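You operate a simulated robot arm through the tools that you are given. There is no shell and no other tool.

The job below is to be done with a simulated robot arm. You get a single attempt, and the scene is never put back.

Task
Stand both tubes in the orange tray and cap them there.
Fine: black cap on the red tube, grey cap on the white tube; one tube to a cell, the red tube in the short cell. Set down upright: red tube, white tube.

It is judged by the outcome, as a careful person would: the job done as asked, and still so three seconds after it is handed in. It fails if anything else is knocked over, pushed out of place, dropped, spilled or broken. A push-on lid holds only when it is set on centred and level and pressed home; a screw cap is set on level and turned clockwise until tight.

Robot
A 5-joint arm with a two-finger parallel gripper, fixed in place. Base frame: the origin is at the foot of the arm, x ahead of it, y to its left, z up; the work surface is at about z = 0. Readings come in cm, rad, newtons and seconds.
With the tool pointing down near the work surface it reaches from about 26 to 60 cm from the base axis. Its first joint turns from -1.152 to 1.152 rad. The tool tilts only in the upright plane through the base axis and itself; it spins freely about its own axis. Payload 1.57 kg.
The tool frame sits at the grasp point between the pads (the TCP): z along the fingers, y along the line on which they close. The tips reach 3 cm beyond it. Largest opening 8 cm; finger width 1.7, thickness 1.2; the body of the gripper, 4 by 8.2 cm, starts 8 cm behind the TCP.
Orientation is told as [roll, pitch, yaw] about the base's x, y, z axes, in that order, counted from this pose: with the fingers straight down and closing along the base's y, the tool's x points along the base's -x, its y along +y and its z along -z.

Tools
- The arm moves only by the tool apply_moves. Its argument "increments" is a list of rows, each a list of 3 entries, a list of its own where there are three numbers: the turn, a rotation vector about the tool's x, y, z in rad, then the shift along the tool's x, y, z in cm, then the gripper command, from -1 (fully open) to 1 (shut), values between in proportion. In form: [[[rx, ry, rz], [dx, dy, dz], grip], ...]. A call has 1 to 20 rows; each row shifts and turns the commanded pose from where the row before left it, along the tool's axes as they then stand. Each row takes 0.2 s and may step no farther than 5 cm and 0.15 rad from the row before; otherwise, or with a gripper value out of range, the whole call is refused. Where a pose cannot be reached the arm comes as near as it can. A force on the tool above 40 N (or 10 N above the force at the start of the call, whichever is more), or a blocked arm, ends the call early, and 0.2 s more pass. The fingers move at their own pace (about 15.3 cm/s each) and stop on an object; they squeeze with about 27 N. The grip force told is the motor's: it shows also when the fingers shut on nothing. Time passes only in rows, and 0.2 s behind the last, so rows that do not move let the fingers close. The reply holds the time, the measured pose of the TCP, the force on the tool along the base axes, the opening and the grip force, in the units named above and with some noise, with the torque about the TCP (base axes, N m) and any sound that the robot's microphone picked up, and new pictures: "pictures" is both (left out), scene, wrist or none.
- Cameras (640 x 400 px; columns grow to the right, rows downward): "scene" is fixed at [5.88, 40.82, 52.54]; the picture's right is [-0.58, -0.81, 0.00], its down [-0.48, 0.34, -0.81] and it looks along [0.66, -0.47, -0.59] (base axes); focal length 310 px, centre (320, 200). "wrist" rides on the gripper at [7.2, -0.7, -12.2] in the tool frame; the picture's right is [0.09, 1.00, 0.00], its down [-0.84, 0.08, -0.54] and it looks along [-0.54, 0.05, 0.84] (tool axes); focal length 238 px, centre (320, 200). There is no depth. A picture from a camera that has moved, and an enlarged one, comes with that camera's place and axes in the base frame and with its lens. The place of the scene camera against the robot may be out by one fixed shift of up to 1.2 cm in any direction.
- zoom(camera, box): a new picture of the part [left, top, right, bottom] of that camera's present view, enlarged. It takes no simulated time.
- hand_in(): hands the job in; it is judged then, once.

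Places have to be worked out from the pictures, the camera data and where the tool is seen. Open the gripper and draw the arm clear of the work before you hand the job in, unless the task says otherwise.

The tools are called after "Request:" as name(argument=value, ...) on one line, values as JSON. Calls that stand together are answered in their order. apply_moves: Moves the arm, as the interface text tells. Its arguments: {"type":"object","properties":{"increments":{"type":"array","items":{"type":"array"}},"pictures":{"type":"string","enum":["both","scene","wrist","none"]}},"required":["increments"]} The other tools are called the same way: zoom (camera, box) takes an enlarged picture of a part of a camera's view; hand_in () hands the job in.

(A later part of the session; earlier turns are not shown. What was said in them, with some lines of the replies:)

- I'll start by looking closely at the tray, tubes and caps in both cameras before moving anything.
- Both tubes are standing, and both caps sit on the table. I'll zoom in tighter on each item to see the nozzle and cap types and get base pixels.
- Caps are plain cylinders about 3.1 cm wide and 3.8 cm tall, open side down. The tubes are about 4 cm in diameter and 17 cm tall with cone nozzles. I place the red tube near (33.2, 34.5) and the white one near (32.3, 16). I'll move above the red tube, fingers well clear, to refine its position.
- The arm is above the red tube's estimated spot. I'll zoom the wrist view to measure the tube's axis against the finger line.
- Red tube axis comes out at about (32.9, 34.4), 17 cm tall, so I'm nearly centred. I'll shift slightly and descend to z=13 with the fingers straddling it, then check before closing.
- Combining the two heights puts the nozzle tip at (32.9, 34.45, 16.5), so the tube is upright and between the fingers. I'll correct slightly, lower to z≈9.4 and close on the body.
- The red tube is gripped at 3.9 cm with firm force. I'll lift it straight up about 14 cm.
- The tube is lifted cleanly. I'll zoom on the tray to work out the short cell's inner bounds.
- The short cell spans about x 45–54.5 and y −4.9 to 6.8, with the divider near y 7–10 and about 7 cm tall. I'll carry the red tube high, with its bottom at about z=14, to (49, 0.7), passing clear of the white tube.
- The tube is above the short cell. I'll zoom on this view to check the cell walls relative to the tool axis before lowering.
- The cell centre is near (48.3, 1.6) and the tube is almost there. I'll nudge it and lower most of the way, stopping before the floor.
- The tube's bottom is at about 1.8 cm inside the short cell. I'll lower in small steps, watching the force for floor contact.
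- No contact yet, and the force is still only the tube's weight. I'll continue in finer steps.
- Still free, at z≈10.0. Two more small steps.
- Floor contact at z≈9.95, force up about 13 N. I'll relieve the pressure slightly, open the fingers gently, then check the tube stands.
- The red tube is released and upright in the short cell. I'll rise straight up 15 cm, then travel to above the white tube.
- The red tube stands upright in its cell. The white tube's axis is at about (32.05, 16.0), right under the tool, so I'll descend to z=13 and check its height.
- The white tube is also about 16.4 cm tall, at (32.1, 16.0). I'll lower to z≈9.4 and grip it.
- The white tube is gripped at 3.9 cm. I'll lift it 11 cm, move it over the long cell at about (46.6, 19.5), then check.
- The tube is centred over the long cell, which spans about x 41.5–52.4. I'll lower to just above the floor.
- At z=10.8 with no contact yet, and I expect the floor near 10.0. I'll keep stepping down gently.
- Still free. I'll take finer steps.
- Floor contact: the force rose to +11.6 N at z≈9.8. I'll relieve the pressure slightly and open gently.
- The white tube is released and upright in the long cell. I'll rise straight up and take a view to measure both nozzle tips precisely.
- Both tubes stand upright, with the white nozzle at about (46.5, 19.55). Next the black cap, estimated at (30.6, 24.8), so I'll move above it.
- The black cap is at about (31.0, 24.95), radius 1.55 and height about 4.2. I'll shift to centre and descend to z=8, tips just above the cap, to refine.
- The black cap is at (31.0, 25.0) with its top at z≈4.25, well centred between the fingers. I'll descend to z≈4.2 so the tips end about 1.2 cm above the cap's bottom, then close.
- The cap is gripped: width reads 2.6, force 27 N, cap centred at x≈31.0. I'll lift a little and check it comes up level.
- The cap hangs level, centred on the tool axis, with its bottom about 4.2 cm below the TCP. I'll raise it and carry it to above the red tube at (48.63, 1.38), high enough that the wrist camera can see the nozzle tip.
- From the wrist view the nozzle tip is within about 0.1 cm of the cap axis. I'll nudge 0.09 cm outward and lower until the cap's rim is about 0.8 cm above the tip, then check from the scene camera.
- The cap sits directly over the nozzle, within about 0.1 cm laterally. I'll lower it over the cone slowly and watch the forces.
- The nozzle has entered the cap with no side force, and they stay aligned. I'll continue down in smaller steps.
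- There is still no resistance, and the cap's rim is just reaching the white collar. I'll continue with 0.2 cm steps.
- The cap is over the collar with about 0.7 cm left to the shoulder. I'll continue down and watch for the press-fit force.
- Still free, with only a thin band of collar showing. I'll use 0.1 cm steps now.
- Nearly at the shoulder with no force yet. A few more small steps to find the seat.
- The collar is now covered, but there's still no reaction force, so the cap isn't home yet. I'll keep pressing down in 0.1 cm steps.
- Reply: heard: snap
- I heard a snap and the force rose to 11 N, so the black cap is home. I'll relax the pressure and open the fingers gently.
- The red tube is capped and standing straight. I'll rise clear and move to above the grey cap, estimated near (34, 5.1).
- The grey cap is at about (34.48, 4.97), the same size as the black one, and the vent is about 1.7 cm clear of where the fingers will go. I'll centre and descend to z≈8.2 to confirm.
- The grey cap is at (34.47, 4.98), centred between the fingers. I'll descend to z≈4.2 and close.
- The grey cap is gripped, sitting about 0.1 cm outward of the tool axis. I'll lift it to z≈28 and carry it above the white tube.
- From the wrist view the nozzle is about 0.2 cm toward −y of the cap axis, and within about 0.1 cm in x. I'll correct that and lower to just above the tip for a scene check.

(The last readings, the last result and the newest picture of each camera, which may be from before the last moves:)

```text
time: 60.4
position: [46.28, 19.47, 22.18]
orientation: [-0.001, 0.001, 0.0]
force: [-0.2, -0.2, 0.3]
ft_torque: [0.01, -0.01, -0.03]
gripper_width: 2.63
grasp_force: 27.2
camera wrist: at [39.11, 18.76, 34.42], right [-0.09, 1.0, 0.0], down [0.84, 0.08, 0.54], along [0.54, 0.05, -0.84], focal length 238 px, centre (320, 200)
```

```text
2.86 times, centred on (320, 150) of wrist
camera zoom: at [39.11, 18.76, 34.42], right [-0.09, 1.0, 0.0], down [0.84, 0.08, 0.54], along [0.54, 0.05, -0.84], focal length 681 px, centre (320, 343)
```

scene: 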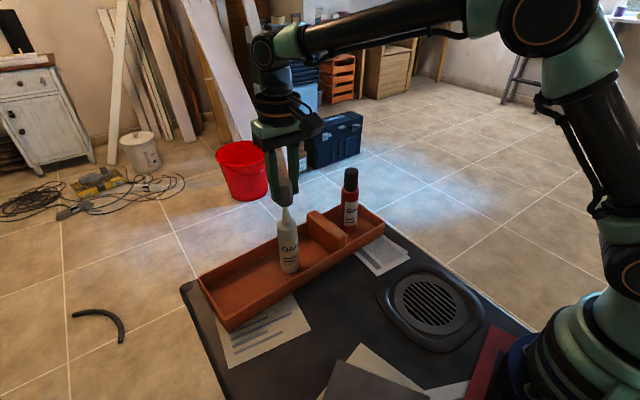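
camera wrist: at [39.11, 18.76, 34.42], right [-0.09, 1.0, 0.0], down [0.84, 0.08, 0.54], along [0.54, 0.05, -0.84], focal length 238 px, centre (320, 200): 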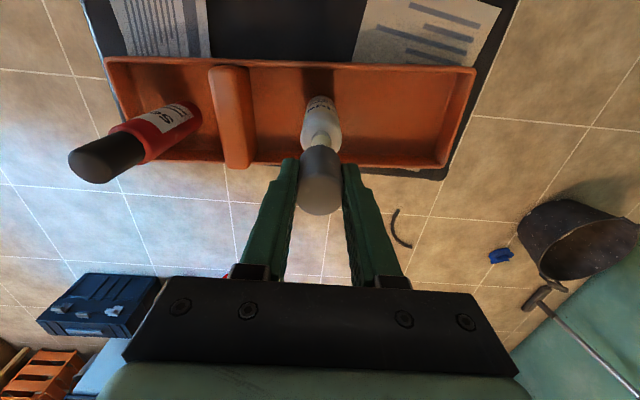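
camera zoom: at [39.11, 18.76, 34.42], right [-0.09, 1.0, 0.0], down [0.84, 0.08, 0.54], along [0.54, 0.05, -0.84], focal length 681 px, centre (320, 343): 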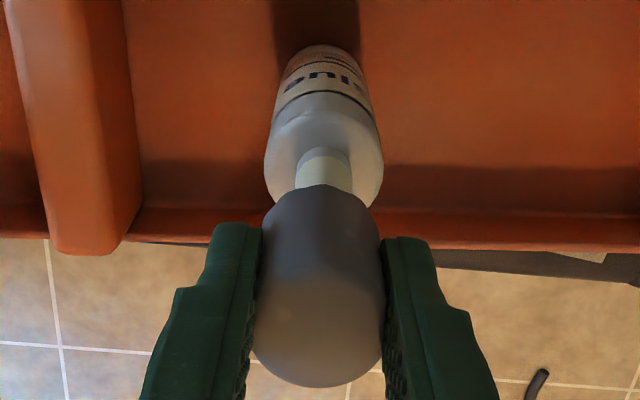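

From the scene camera the cap is centred on the nozzle to within about 0.1 cm. I'll nudge +0.05 in y and lower it over the cone slowly.

Request:
apply_moves(increments=[[[0, 0, 0], [0.04, 0.05, 0.4], 1], [[0, 0, 0], [0, 0, 0.5], 1], [[0, 0, 0], [0, 0, 0.5], 1], [[0, 0, 0], [0, 0, 0.5], 1], [[0, 0, 0], [0, 0, 0.4], 1], [[0, 0, 0], [0, 0, 0], 1]], pictures="none")

Request:
zoom(camera="scene", box=[265, 180, 310, 235])

Request:
zoom(camera="wrist", box=[270, 80, 370, 220])

```text
time: 61.8
position: [46.23, 19.55, 20.05]
orientation: [0.0, 0.002, 0.0]
force: [0.6, -0.6, -0.5]
ft_torque: [-0.02, 0.0, -0.01]
gripper_width: 2.7
grasp_force: 27.2
```

```text
7.27 times, centred on (288, 208) of scene
camera zoom: at [5.88, 40.82, 52.54], right [-0.58, -0.81, 0.0], down [-0.48, 0.34, -0.81], along [0.66, -0.47, -0.59], focal length 2254 px, centre (556, 146)
```

zoom: 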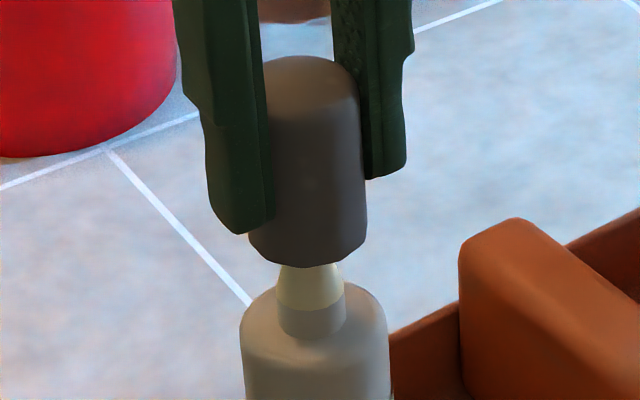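

```text
2.86 times, centred on (320, 150) of wrist
camera zoom: at [39.04, 18.79, 32.2], right [-0.09, 1.0, 0.0], down [0.84, 0.08, 0.54], along [0.54, 0.05, -0.84], focal length 681 px, centre (320, 343)
```

zoom: 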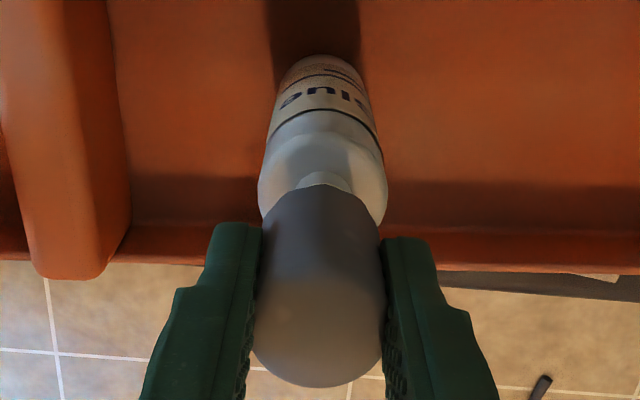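

Alignment holds in both views and there is no side force. I'll lower another 1.6 cm in small steps.

Request:
apply_moves(increments=[[[0, 0, 0], [0, 0, 0.4], 1], [[0, 0, 0], [0, 0, 0.4], 1], [[0, 0, 0], [0, 0, 0.4], 1], [[0, 0, 0], [0, 0, 0.4], 1], [[0, 0, 0], [0, 0, 0], 1]], pictures="none")

Request:
zoom(camera="scene", box=[265, 180, 310, 235])

```text
time: 63.0
position: [46.19, 19.56, 18.35]
orientation: [-0.001, -0.001, 0.0]
force: [-0.3, 0.0, 0.8]
ft_torque: [-0.01, 0.02, -0.01]
gripper_width: 2.68
grasp_force: 26.7
```

```text
7.27 times, centred on (288, 208) of scene
camera zoom: at [5.88, 40.82, 52.54], right [-0.58, -0.81, 0.0], down [-0.48, 0.34, -0.81], along [0.66, -0.47, -0.59], focal length 2254 px, centre (556, 146)
```

zoom: 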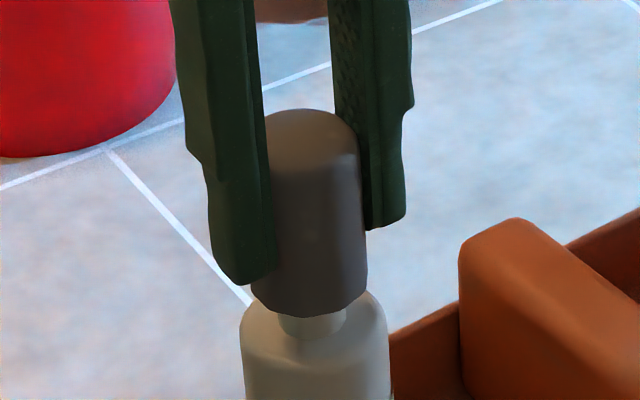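

The cap's rim is at the collar with about 0.08 cm of lateral offset toward image-left. I'll correct that slightly and continue down.

Request:
apply_moves(increments=[[[0, 0, 0], [0.03, -0.06, 0.2], 1], [[0, 0, 0], [0, 0, 0.2], 1], [[0, 0, 0], [0, 0, 0.2], 1], [[0, 0, 0], [0, 0, 0.15], 1], [[0, 0, 0], [0, 0, 0.15], 1], [[0, 0, 0], [0, 0, 0], 1]], pictures="none")

Request:
zoom(camera="scene", box=[265, 180, 310, 235])

```text
time: 64.4
position: [46.09, 19.51, 17.42]
orientation: [0.0, 0.001, 0.0]
force: [-0.6, 0.4, -0.4]
ft_torque: [-0.02, 0.0, -0.01]
gripper_width: 2.69
grasp_force: 26.9
```

```text
7.27 times, centred on (288, 208) of scene
camera zoom: at [5.88, 40.82, 52.54], right [-0.58, -0.81, 0.0], down [-0.48, 0.34, -0.81], along [0.66, -0.47, -0.59], focal length 2254 px, centre (556, 146)
```

zoom: 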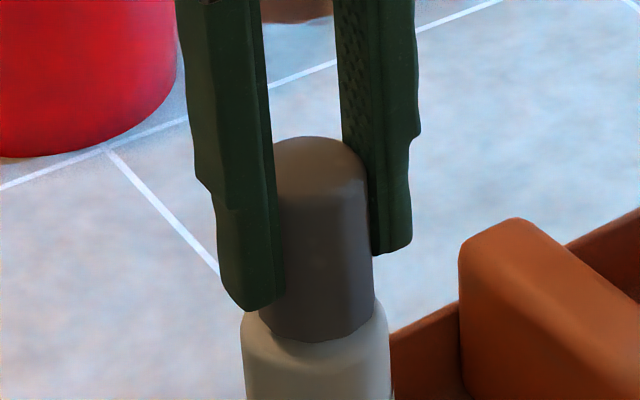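

The cap is centred on the body and nearly at the shoulder. I'll take 0.1 cm steps now, expecting the seat near z≈16.85.

Request:
apply_moves(increments=[[[0, 0, 0], [0, 0, 0.1], 1], [[0, 0, 0], [0, 0, 0.1], 1], [[0, 0, 0], [0, 0, 0.1], 1], [[0, 0, 0], [0, 0, 0], 1]], pictures="none")

Request:
zoom(camera="scene", box=[265, 180, 310, 235])

```text
time: 65.4
position: [46.1, 19.55, 17.2]
orientation: [-0.001, 0.0, 0.0]
force: [0.3, 0.1, 0.7]
ft_torque: [-0.02, -0.04, 0.0]
gripper_width: 2.66
grasp_force: 26.6
```

```text
7.27 times, centred on (288, 208) of scene
camera zoom: at [5.88, 40.82, 52.54], right [-0.58, -0.81, 0.0], down [-0.48, 0.34, -0.81], along [0.66, -0.47, -0.59], focal length 2254 px, centre (556, 146)
```

zoom: 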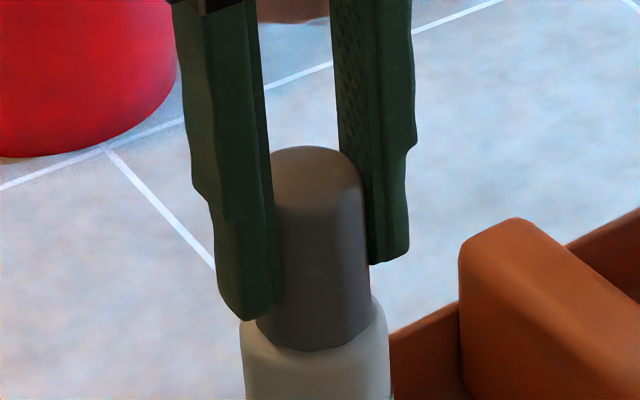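

Still no resistance, and the cap stays centred on the body. I'll continue in 0.1 cm steps until it snaps.

Request:
apply_moves(increments=[[[0, 0, 0], [0, 0, 0.1], 1], [[0, 0, 0], [0, 0, 0.1], 1], [[0, 0, 0], [0, 0, 0], 1]], pictures="none")

```text
time: 66.2
position: [46.14, 19.48, 17.05]
orientation: [0.002, -0.002, 0.0]
force: [-0.2, 1.0, 10.2]
ft_torque: [0.09, 0.12, 0.0]
gripper_width: 2.67
grasp_force: 27.3
heard: snap
```

I heard a snap with 10 N of reaction, so the grey cap is home too. I'll relax the pressure and open the fingers gently.

Request:
apply_moves(increments=[[[0, 0, 0], [0, 0, -0.1], 1], [[0, 0, 0], [0, 0, 0], 1], [[0, 0, 0], [0, 0, 0], 0.3], [[0, 0, 0], [0, 0, 0], 0.2], [[0, 0, 0], [0, 0, 0], 0.0], [[0, 0, 0], [0, 0, 0], -0.3], [[0, 0, 0], [0, 0, 0], -0.7], [[0, 0, 0], [0, 0, 0], -0.7]], pictures="both")

Request:
zoom(camera="scene", box=[250, 160, 380, 290])

```text
time: 68.0
position: [46.13, 19.42, 16.95]
orientation: [0.0, -0.001, 0.001]
force: [1.1, 1.2, -1.0]
ft_torque: [-0.02, 0.02, 0.0]
gripper_width: 6.77
grasp_force: 0.1
camera wrist: at [38.99, 18.76, 29.25], right [-0.09, 1.0, 0.0], down [0.84, 0.08, 0.54], along [0.54, 0.05, -0.84], focal length 238 px, centre (320, 200)
```

scene: 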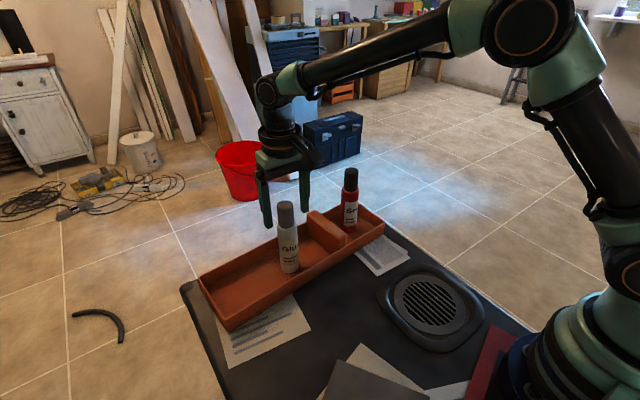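
wrist: 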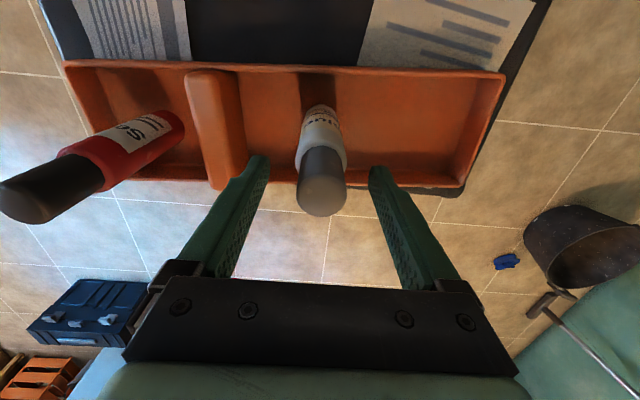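

```text
3.08 times, centred on (315, 225) of scene
camera zoom: at [5.88, 40.82, 52.54], right [-0.58, -0.81, 0.0], down [-0.48, 0.34, -0.81], along [0.66, -0.47, -0.59], focal length 954 px, centre (335, 123)
```

zoom: 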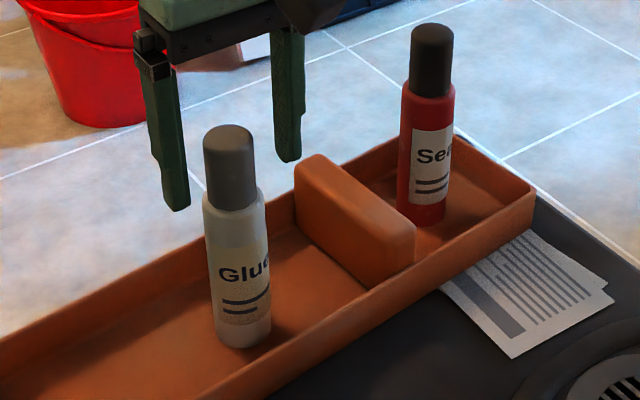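

Both tubes are upright and capped. I'll rise straight up, draw the arm back clear of the tray with the gripper open, and inspect.

Request:
apply_moves(increments=[[[0, 0, 0], [0, 0, -2.0], -0.7], [[0, 0, 0], [0, 0, -3.0], -0.8], [[0, 0, 0], [0, 0, -4.0], -1], [[0, 0, 0], [0, 0, -4.0], -1], [[0, 0, 0], [2.5, 0.5, -2.5], -1], [[0, 0, 0], [3.5, 1.0, -1.0], -1], [[0, 0, 0], [3.5, 1.0, -1.0], -1], [[0, 0, 0], [3.0, 0.5, -0.5], -1], [[0, 0, 0], [0, 0, 0], -1], [[0, 0, 0], [0, 0, 0], -1]])

Request:
zoom(camera="scene", box=[260, 150, 380, 290])

Request:
zoom(camera="wrist", box=[160, 60, 440, 220])

```text
time: 70.2
position: [33.81, 22.36, 34.93]
orientation: [-0.001, 0.001, 0.001]
force: [0.4, -0.2, -0.1]
ft_torque: [0.0, 0.02, -0.01]
gripper_width: 8.0
grasp_force: 0.1
camera wrist: at [26.69, 21.71, 47.26], right [-0.09, 1.0, 0.0], down [0.84, 0.08, 0.54], along [0.54, 0.05, -0.84], focal length 238 px, centre (320, 200)
```

scene: 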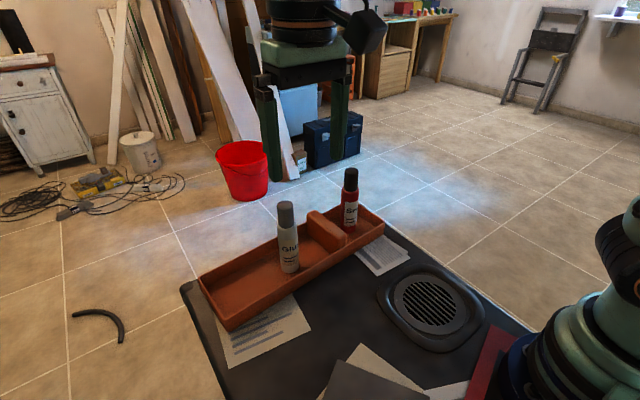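
wrist: 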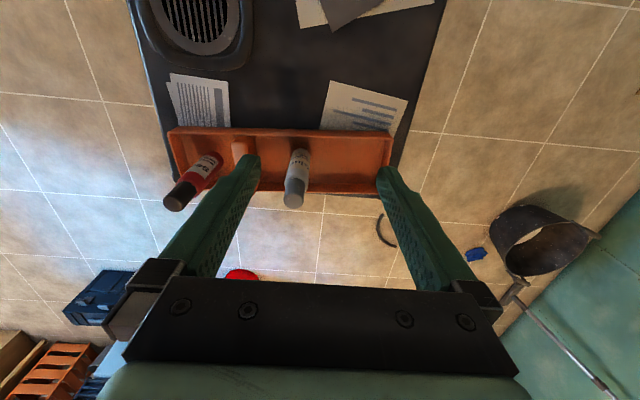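

```text
2.86 times, centred on (320, 220) of scene
camera zoom: at [5.88, 40.82, 52.54], right [-0.58, -0.81, 0.0], down [-0.48, 0.34, -0.81], along [0.66, -0.47, -0.59], focal length 886 px, centre (320, 143)
```

zoom: 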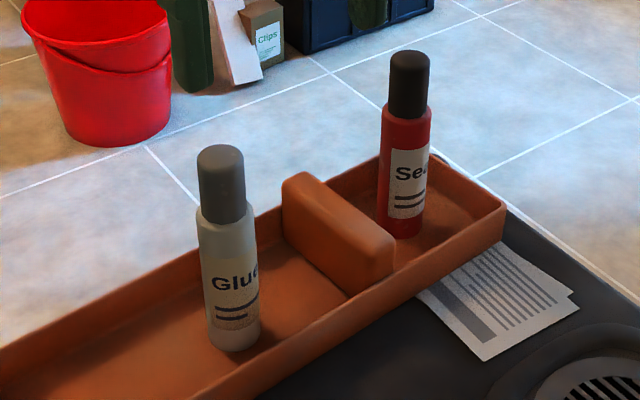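

```text
2.29 times, centred on (300, 140) of wrist
camera zoom: at [26.69, 21.71, 47.26], right [-0.09, 1.0, 0.0], down [0.84, 0.08, 0.54], along [0.54, 0.05, -0.84], focal length 545 px, centre (366, 337)
```

zoom: 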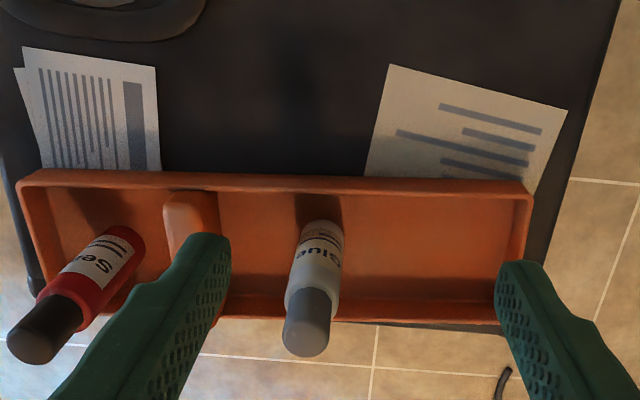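

Both tubes stand upright in the tray: red with the black cap in the short cell, white with the grey cap in the long cell. The caps look centred and level, the tray and papers are where they were, and the arm is clear with the gripper open, so I'm handing in.

Request:
hand_in()

```text
The job is handed in.
```

Both tubes are standing upright in the orange tray and capped. The job is handed in; I haven't seen a verdict.

- **Red tube:** in the short cell with the black cap on. The cap clicked home with an audible snap.
- **White tube:** in the long cell with the grey cap on. It snapped on the same way.

In the last pictures before handing in, both caps looked level and centred. The tray and papers had not moved, and nothing had been knocked over or dropped. The gripper was open and the arm was clear of the tray.
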